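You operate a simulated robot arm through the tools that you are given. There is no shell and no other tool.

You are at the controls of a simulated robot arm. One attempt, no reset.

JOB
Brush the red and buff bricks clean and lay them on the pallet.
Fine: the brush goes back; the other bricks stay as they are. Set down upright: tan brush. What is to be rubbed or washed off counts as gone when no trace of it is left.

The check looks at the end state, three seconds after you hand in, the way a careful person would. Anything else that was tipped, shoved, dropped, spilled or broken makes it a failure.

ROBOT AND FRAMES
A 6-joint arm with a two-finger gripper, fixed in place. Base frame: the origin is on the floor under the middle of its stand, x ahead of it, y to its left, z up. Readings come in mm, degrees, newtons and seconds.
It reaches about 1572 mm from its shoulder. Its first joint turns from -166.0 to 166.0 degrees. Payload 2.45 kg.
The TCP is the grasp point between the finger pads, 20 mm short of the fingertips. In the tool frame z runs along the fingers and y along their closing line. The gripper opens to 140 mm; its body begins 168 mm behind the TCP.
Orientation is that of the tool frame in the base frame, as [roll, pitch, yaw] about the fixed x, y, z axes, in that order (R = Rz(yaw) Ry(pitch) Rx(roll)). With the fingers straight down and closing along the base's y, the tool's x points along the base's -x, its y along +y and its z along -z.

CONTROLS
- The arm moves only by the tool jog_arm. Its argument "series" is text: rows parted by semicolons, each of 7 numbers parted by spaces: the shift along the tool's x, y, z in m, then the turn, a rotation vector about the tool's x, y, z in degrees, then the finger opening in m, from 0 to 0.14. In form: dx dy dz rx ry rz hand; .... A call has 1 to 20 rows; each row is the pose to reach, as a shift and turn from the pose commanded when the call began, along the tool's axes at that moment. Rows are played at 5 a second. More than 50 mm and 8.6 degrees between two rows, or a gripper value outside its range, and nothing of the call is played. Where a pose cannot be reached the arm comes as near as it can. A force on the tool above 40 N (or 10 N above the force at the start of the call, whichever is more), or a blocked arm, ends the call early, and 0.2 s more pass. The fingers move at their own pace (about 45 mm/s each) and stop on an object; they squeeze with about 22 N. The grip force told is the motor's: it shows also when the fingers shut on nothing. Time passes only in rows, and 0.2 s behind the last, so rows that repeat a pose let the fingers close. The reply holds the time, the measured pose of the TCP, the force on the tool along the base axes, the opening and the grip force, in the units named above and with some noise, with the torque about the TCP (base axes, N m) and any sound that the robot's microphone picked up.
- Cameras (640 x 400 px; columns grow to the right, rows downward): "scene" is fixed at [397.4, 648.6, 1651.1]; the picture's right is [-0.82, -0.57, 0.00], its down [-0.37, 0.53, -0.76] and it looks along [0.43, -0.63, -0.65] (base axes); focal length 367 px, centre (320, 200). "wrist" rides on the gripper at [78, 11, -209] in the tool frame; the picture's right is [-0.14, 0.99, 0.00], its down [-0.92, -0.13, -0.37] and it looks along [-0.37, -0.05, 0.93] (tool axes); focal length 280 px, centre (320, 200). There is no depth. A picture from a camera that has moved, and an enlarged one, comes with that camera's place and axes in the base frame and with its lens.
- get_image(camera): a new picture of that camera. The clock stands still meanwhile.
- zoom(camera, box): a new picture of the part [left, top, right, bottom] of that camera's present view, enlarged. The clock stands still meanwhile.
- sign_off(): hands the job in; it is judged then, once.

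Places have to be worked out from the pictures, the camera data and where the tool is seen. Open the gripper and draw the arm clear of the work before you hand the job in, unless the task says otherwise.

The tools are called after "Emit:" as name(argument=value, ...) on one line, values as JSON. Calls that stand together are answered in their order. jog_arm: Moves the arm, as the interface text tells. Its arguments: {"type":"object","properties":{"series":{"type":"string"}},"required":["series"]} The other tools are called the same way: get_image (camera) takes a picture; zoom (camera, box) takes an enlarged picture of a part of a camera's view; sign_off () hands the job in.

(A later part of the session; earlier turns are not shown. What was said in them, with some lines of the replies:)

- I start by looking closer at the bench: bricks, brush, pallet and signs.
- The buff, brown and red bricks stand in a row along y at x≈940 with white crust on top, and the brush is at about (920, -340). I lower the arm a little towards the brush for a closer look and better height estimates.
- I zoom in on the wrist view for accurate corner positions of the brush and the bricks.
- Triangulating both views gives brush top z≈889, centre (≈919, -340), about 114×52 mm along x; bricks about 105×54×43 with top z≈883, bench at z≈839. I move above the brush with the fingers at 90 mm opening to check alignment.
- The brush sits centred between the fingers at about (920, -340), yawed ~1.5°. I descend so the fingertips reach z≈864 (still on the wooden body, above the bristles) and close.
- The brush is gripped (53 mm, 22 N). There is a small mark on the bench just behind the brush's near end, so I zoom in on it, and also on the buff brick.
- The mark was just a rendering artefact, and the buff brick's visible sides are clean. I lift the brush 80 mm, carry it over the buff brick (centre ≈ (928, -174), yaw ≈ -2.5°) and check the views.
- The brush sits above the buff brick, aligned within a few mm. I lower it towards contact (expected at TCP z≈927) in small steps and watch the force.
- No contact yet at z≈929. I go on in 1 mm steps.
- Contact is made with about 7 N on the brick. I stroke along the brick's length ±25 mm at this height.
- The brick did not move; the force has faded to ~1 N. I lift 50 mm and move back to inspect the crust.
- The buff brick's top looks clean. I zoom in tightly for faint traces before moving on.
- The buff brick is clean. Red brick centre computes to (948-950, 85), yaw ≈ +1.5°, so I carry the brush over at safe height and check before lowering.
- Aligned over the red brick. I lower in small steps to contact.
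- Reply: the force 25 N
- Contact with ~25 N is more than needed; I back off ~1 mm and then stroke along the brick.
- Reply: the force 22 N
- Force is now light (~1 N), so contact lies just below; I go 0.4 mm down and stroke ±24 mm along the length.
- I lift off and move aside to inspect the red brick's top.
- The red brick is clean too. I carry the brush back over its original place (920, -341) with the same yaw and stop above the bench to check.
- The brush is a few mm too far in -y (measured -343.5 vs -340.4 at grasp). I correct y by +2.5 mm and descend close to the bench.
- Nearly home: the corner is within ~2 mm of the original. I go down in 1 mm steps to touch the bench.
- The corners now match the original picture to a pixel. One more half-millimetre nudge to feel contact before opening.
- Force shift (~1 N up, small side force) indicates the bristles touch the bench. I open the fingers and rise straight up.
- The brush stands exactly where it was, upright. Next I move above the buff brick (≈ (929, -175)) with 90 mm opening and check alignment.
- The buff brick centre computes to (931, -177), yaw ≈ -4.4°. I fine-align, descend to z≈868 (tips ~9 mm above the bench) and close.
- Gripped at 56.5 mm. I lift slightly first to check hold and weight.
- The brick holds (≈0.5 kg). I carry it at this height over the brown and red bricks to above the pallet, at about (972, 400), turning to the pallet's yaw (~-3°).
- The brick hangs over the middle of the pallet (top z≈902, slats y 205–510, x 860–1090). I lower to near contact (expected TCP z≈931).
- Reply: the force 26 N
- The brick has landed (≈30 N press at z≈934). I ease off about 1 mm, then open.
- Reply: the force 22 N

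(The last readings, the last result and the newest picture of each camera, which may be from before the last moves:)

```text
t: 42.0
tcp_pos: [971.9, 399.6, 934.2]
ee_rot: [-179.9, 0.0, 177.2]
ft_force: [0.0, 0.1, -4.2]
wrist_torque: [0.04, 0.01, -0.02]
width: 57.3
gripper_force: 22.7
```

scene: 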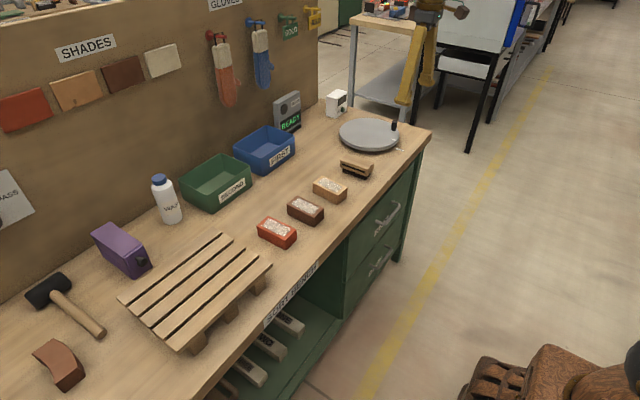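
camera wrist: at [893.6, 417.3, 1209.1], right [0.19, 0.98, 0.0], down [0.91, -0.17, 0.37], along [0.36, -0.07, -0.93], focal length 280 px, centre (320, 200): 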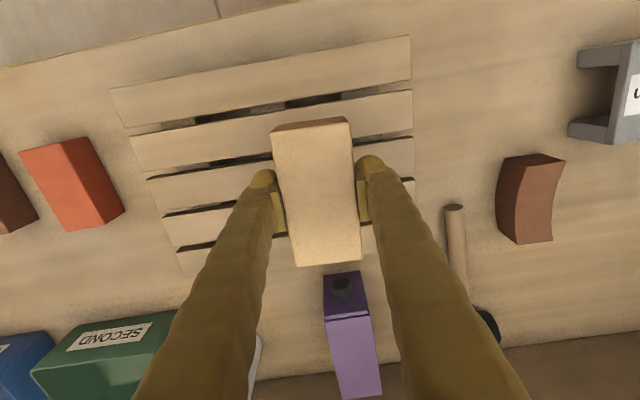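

The load is back to hanging weight, so it is within a fraction of a mm of the slats. I go 0.5 mm down, open to 80 mm and rise straight up.

Emit:
jog_arm(series="0 0 0.0005 0 0 0 0.03; 0 0 0.0005 0 0 0 0.06; 0 0 0.0005 0 0 0 0.075; 0 0 0.0005 0 0 0 0.08; 0 0 0.0005 0 0 0 0.08; 0 0 -0.02 0 0 0 0.08; 0 0 -0.06 0 0 0 0.08; 0 0 -0.1 0 0 0 0.08; 0 0 -0.1 0 0 0 0.08")

Emit:
zoom(camera="scene", box=[80, 190, 320, 350])

Emit:
get_image(camera="wrist")

```text
t: 44.0
tcp_pos: [972.1, 398.2, 1034.2]
ee_rot: [180.0, -0.1, 177.1]
ft_force: [-0.1, 1.0, -0.4]
wrist_torque: [0.02, 0.01, 0.03]
width: 79.9
gripper_force: 0.0
```

```text
2.50 times, centred on (200, 270) of scene
camera zoom: at [397.4, 648.6, 1651.1], right [-0.82, -0.57, 0.0], down [-0.37, 0.53, -0.76], along [0.43, -0.63, -0.65], focal length 917 px, centre (620, 25)
```

zoom: 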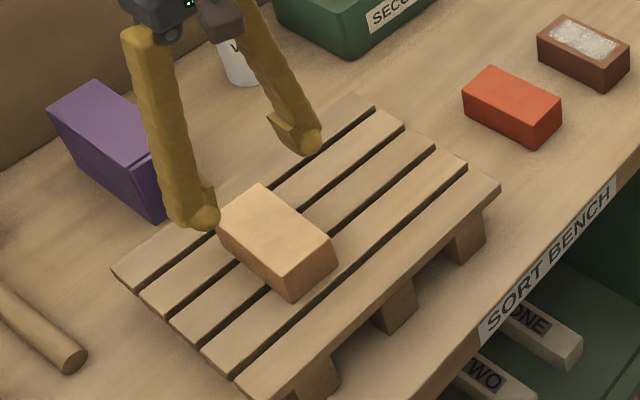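

```text
taken
camera wrist: at [894.6, 412.1, 1242.8], right [0.19, 0.98, 0.0], down [0.91, -0.17, 0.37], along [0.36, -0.07, -0.93], focal length 280 px, centre (320, 200)
```

wrist: 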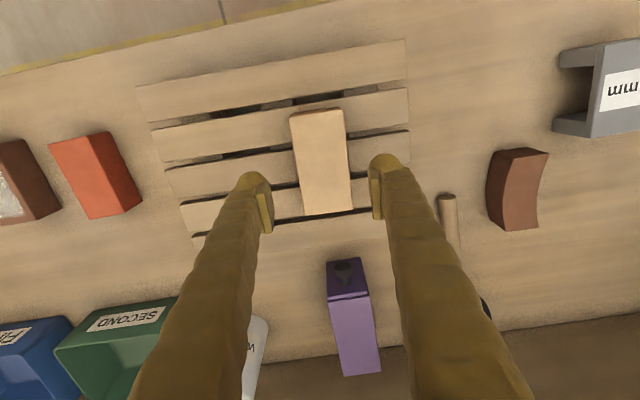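

The buff brick lies flat across the slats. Now I go to above the red brick at about (949, 85), yaw +1.5°, opening 90 mm.

Emit:
jog_arm(series="0.001 -0.0452 0 0 0 -0.6 0.09; 0.002 -0.0904 0 0 0 -1.2 0.09; 0.003 -0.1356 0 0 0 -1.9 0.09; 0.004 -0.1808 0 0 0 -2.5 0.09; 0.005 -0.226 0 0 0 -3.1 0.09; 0.006 -0.2712 0 0 0 -3.8 0.09; 0.007 -0.3161 0 0 0 -4.4 0.09; 0.007 -0.3161 0.04 0 0 -4.4 0.09; 0.007 -0.3161 0.076 0 0 -4.4 0.09; 0.007 -0.3161 0.076 0 0 -4.4 0.09")

Emit:
get_image(camera="wrist")

Emit:
zoom(camera="wrist", box=[240, 80, 400, 240])

Emit:
zoom(camera="scene", box=[140, 240, 230, 320])

```text
t: 46.2
tcp_pos: [948.9, 83.7, 959.1]
ee_rot: [179.9, 0.0, -178.5]
ft_force: [-0.1, -0.3, -1.1]
wrist_torque: [-0.04, 0.02, 0.03]
width: 89.8
gripper_force: 0.0
```

```text
taken
camera wrist: at [869.5, 92.8, 1167.8], right [0.11, 0.99, 0.0], down [0.92, -0.1, 0.37], along [0.37, -0.04, -0.93], focal length 280 px, centre (320, 200)
```

wrist: 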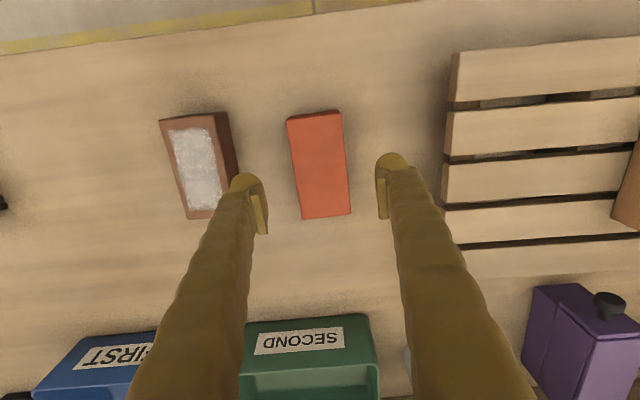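

```text
2.50 times, centred on (320, 160) of wrist
camera zoom: at [869.5, 92.8, 1167.8], right [0.11, 0.99, 0.0], down [0.92, -0.1, 0.37], along [0.37, -0.04, -0.93], focal length 701 px, centre (320, 300)
```

zoom: 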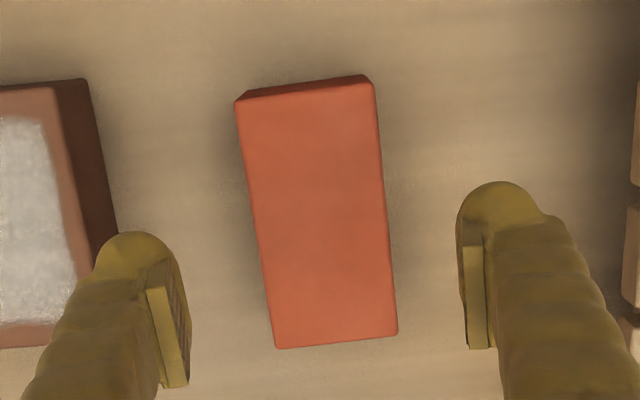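

```text
5.00 times, centred on (185, 280) of scene
camera zoom: at [397.4, 648.6, 1651.1], right [-0.82, -0.57, 0.0], down [-0.37, 0.53, -0.76], along [0.43, -0.63, -0.65], focal length 1834 px, centre (995, -200)
```

zoom: 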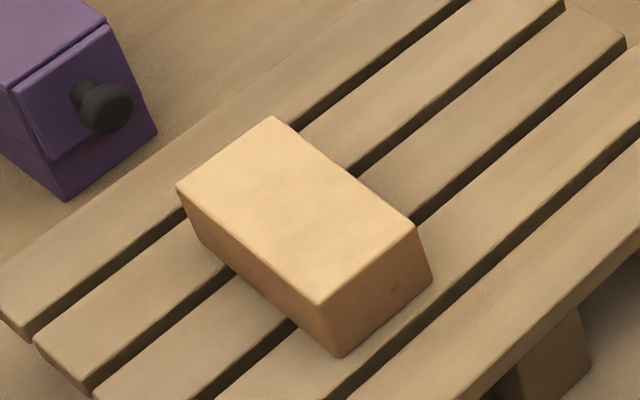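

The red brick is centred at (949, 84), yaw ≈ +0.7°. I descend to z≈868 and close.

Emit:
jog_arm(series="0 0 0.03 0 0 0.7 0.09; 0 0 0.06 0 0 0.7 0.09; 0 0 0.08 0 0 0.7 0.09; 0 0 0.092 0 0 0.7 0.09; 0 0 0.092 0 0 0.7 0.07; 0 0 0.092 0 0 0.7 0.05; 0 0 0.092 0 0 0.7 0.03; 0 0 0.092 0 0 0.7 0.03; 0 0 0.092 0 0 0.7 0.03")

Emit:
zoom(camera="scene", box=[220, 160, 340, 260])

```text
t: 48.2
tcp_pos: [948.5, 83.7, 864.7]
ee_rot: [-179.9, 0.0, -179.3]
ft_force: [0.2, 0.9, 0.3]
wrist_torque: [-0.02, 0.03, 0.07]
width: 56.9
gripper_force: 22.4
```

```text
4.00 times, centred on (280, 210) of scene
camera zoom: at [397.4, 648.6, 1651.1], right [-0.82, -0.57, 0.0], down [-0.37, 0.53, -0.76], along [0.43, -0.63, -0.65], focal length 1467 px, centre (480, 160)
```

zoom: 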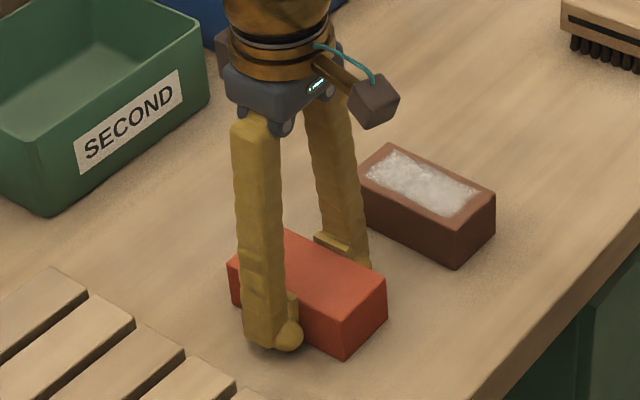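

The red brick is gripped (57 mm). I lift 130 mm and carry it to above the pallet at (969, 285), leaving room beside the buff brick.

Emit:
jog_arm(series="0 0 -0.015 0 0 0 0.03; 0 0 -0.04 0 0 0 0.03; 0 0 -0.08 0 0 0 0.03; 0 0 -0.13 0 0 0 0.03; -0.0045 0.0402 -0.13 0 0 0.7 0.03; -0.009 0.0803 -0.13 0 0 1.4 0.03; -0.0135 0.1204 -0.13 0 0 2.1 0.03; -0.018 0.1606 -0.13 0 0 2.8 0.03; -0.0225 0.2007 -0.13 0 0 3.4 0.03; -0.0225 0.2007 -0.13 0 0 3.4 0.03")

Emit:
get_image(camera="wrist")

Emit:
zoom(camera="scene", box=[80, 190, 320, 350])

```text
t: 50.4
tcp_pos: [969.3, 290.1, 994.3]
ee_rot: [-180.0, -0.1, 177.4]
ft_force: [-0.5, -0.1, -4.2]
wrist_torque: [0.0, 0.02, 0.01]
width: 56.9
gripper_force: 21.6
```

```text
taken
camera wrist: at [891.2, 303.9, 1202.8], right [0.18, 0.98, 0.0], down [0.91, -0.17, 0.37], along [0.36, -0.07, -0.93], focal length 280 px, centre (320, 200)
```

wrist: 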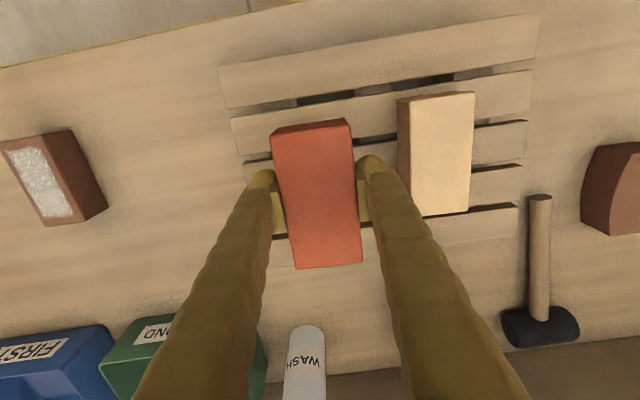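

```text
2.50 times, centred on (200, 270) of scene
camera zoom: at [397.4, 648.6, 1651.1], right [-0.82, -0.57, 0.0], down [-0.37, 0.53, -0.76], along [0.43, -0.63, -0.65], focal length 917 px, centre (620, 25)
```

zoom: 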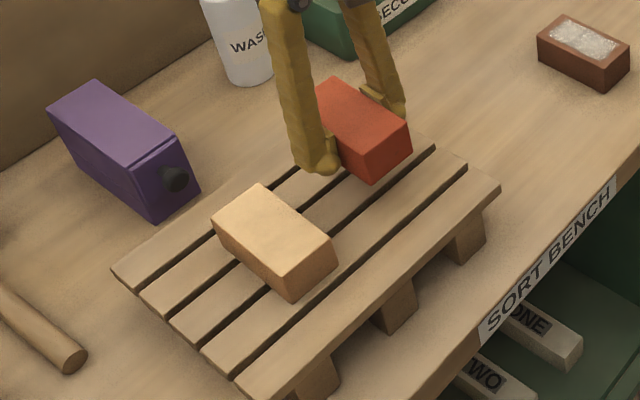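

Hanging over the pallet with the buff brick well clear. I shift 4 mm to -y and lower gently (contact expected at commanded z≈935).

Emit:
jog_arm(series="0 -0.004 0.03 0 0 0 0.03; 0 -0.004 0.05 0 0 0 0.03; 0 -0.004 0.058 0 0 0 0.03; 0 -0.004 0.06 0 0 0 0.03; 0 -0.004 0.061 0 0 0 0.03; 0 -0.004 0.061 0 0 0 0.03")

```text
t: 51.8
tcp_pos: [968.2, 282.5, 936.9]
ee_rot: [-180.0, 0.0, 177.4]
ft_force: [-0.5, -0.2, -5.3]
wrist_torque: [-0.03, 0.0, 0.01]
width: 56.8
gripper_force: 22.1
```

No contact yet; I continue in half-millimetre steps.

Emit:
jog_arm(series="0 0 0.0005 0 0 0 0.03; 0 0 0.001 0 0 0 0.03; 0 0 0.0015 0 0 0 0.03; 0 0 0.0015 0 0 0 0.03")

```text
t: 52.8
tcp_pos: [968.0, 282.9, 936.0]
ee_rot: [-180.0, 0.1, 177.4]
ft_force: [-9.2, -0.7, 17.5]
wrist_torque: [-0.04, 0.01, 0.06]
width: 57.1
gripper_force: 21.9
```

Contact (~22 N). I ease off 0.8 mm.

Emit:
jog_arm(series="0 0 -0.0004 0 0 0 0.03; 0 0 -0.0008 0 0 0 0.03; 0 0 -0.0008 0 0 0 0.03")

Emit:
zoom(camera="scene", box=[140, 200, 280, 320])

```text
t: 53.6
tcp_pos: [969.2, 282.0, 935.5]
ee_rot: [-179.9, 0.2, 177.4]
ft_force: [-9.0, 3.3, 22.6]
wrist_torque: [-0.03, -0.15, 0.02]
width: 56.9
gripper_force: 22.2
```

```text
3.33 times, centred on (210, 260) of scene
camera zoom: at [397.4, 648.6, 1651.1], right [-0.82, -0.57, 0.0], down [-0.37, 0.53, -0.76], along [0.43, -0.63, -0.65], focal length 1222 px, centre (687, 0)
```

zoom: 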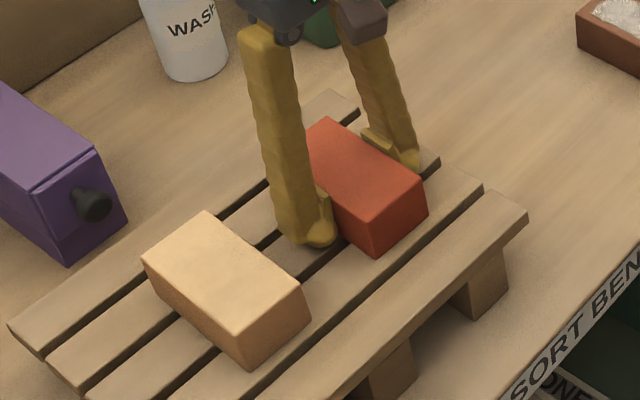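

Emit:
jog_arm(series="0 0 -0.0005 0 0 0 0.03; 0 0 -0.001 0 0 0 0.03; 0 0 -0.001 0 0 0 0.03")

```text
t: 54.4
tcp_pos: [967.8, 282.1, 935.6]
ee_rot: [-179.8, 0.0, 177.4]
ft_force: [-0.6, 0.3, -5.5]
wrist_torque: [-0.01, 0.01, 0.04]
width: 56.9
gripper_force: 22.4
```

Back to hanging weight within a fraction of a mm of the slats. I go 0.5 mm down, open to 76 mm and rise straight up.

Emit:
jog_arm(series="0 0 0.0005 0 0 0 0.03; 0 0 0.0005 0 0 0 0.06; 0 0 0.0005 0 0 0 0.072; 0 0 0.0005 0 0 0 0.076; 0 0 0.0005 0 0 0 0.076; 0 0 -0.02 0 0 0 0.076; 0 0 -0.06 0 0 0 0.076; 0 0 -0.1 0 0 0 0.076; 0 0 -0.14 0 0 0 0.076; 0 0 -0.14 0 0 0 0.076")

Emit:
zoom(camera="scene", box=[140, 200, 280, 320])

Emit:
get_image(camera="wrist")

```text
t: 56.6
tcp_pos: [968.7, 281.9, 1077.6]
ee_rot: [-179.9, 0.0, 177.4]
ft_force: [-0.4, -0.3, -0.1]
wrist_torque: [-0.02, 0.02, 0.01]
width: 76.1
gripper_force: 0.0
```

```text
3.33 times, centred on (210, 260) of scene
camera zoom: at [397.4, 648.6, 1651.1], right [-0.82, -0.57, 0.0], down [-0.37, 0.53, -0.76], along [0.43, -0.63, -0.65], focal length 1222 px, centre (687, 0)
```

zoom: 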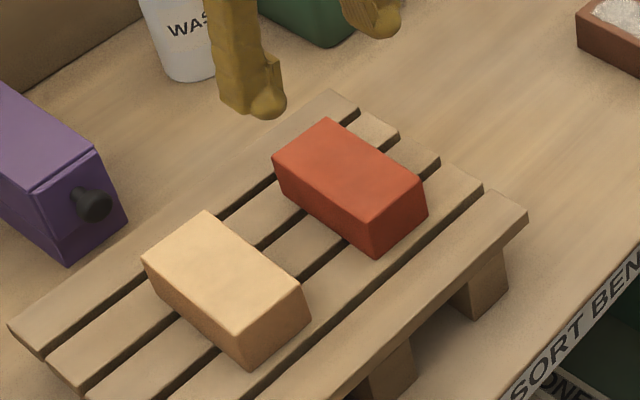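

```text
taken
camera wrist: at [890.7, 296.8, 1286.0], right [0.18, 0.98, 0.0], down [0.91, -0.17, 0.37], along [0.36, -0.07, -0.93], focal length 280 px, centre (320, 200)
```

wrist: 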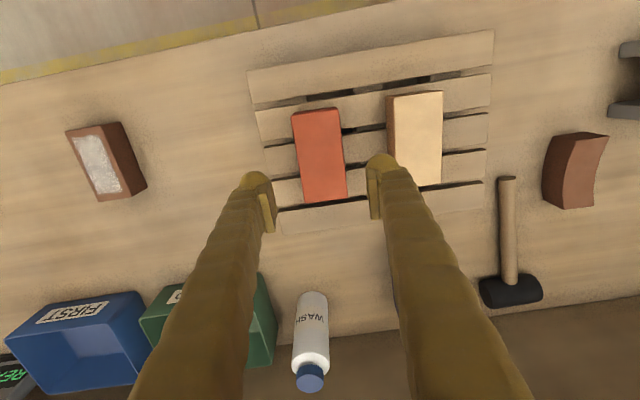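

Both clean bricks lie flat on the pallet. I raise the arm, draw it back from the bench with the gripper open, and check the whole scene.

Emit:
jog_arm(series="0 0 -0.05 0 0 0 0.1; 0 0 -0.1 0 0 0 0.14; 0 0 -0.13 0 0 0 0.14; 0.04 -0.03 -0.13 0 0 0 0.14; 0.08 -0.06 -0.13 0 0 0 0.14; 0.12 -0.09 -0.13 0 0 0 0.14; 0.16 -0.12 -0.13 0 0 0 0.14; 0.2 -0.15 -0.13 0 0 0 0.14; 0.23 -0.18 -0.13 0 0 0 0.14; 0.23 -0.22 -0.13 0 0 0 0.14; 0.23 -0.26 -0.13 0 0 0 0.14; 0.23 -0.3 -0.13 0 0 0 0.14; 0.23 -0.3 -0.13 0 0 0 0.14")

Emit:
get_image(camera="scene")

Emit:
zoom(camera="scene", box=[240, 100, 440, 240])

Emit:
zoom(camera="scene", box=[160, 220, 240, 290])

Emit:
get_image(camera="wrist")

```text
t: 59.4
tcp_pos: [725.1, -8.0, 1206.5]
ee_rot: [180.0, 0.1, 177.5]
ft_force: [-0.1, 1.0, 0.6]
wrist_torque: [0.0, 0.01, -0.01]
width: 140.1
gripper_force: 0.0
```

```text
taken
```

scene: 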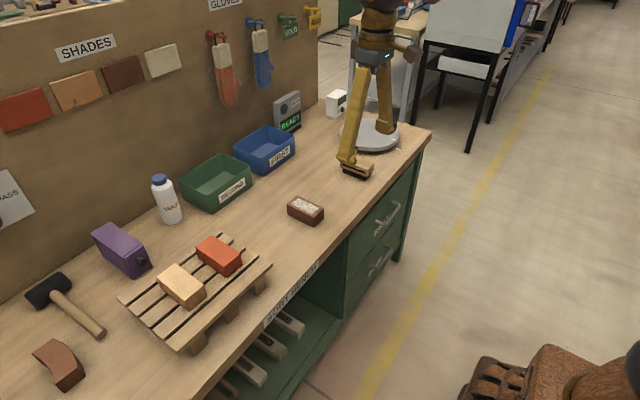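

```text
2.86 times, centred on (340, 170) of scene
camera zoom: at [397.4, 648.6, 1651.1], right [-0.82, -0.57, 0.0], down [-0.37, 0.53, -0.76], along [0.43, -0.63, -0.65], focal length 1048 px, centre (263, 286)
```

zoom: 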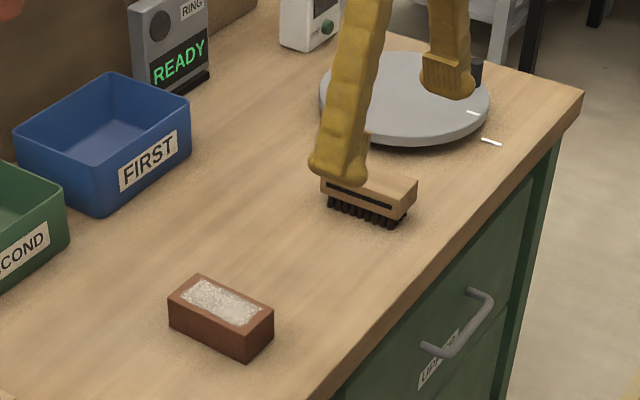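

```text
5.71 times, centred on (200, 255) of scene
camera zoom: at [397.4, 648.6, 1651.1], right [-0.82, -0.57, 0.0], down [-0.37, 0.53, -0.76], along [0.43, -0.63, -0.65], focal length 2096 px, centre (1006, -114)
```

zoom: 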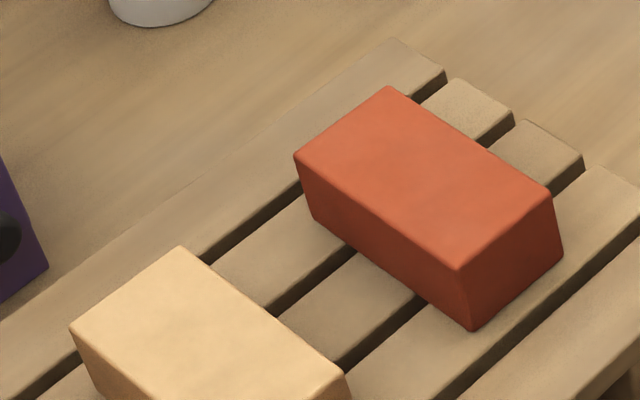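

```text
taken
camera wrist: at [646.9, 7.1, 1415.1], right [0.18, 0.98, 0.0], down [0.91, -0.17, 0.37], along [0.36, -0.07, -0.93], focal length 280 px, centre (320, 200)
```

wrist: 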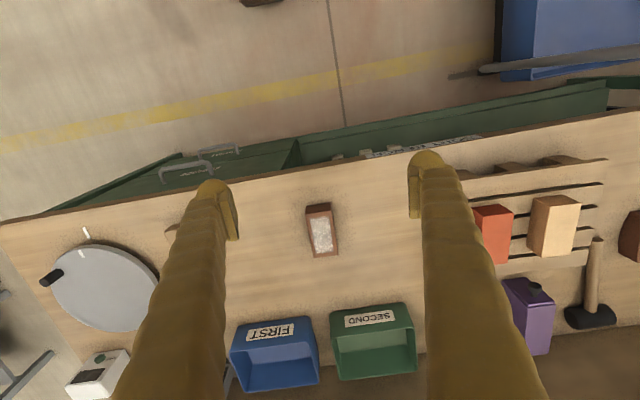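

The pictures show the red and buff bricks clean and flat on the pallet, and the brush upright in its old place. The brown brick and everything else are untouched, and the arm is clear with the gripper open, so I hand in.

Emit:
sign_off()

```text
The job is handed in.
```

I brushed the red and buff bricks clean and laid them flat on the pallet, side by side across the slats. The job is handed in.

- **Bricks:** The crust is gone from both tops, with no trace left in close-up views. The other sides I could see were clean. I could not see the ends facing the wall or the undersides.
- **Brush:** It stands upright, bristles down, back in its original place to within about a millimetre.
- **Everything else:** The brown brick still has its crust and was not touched. Nothing else on the bench looks moved or knocked in the final pictures.
- **Arm:** It is drawn back clear of the work with the gripper open.
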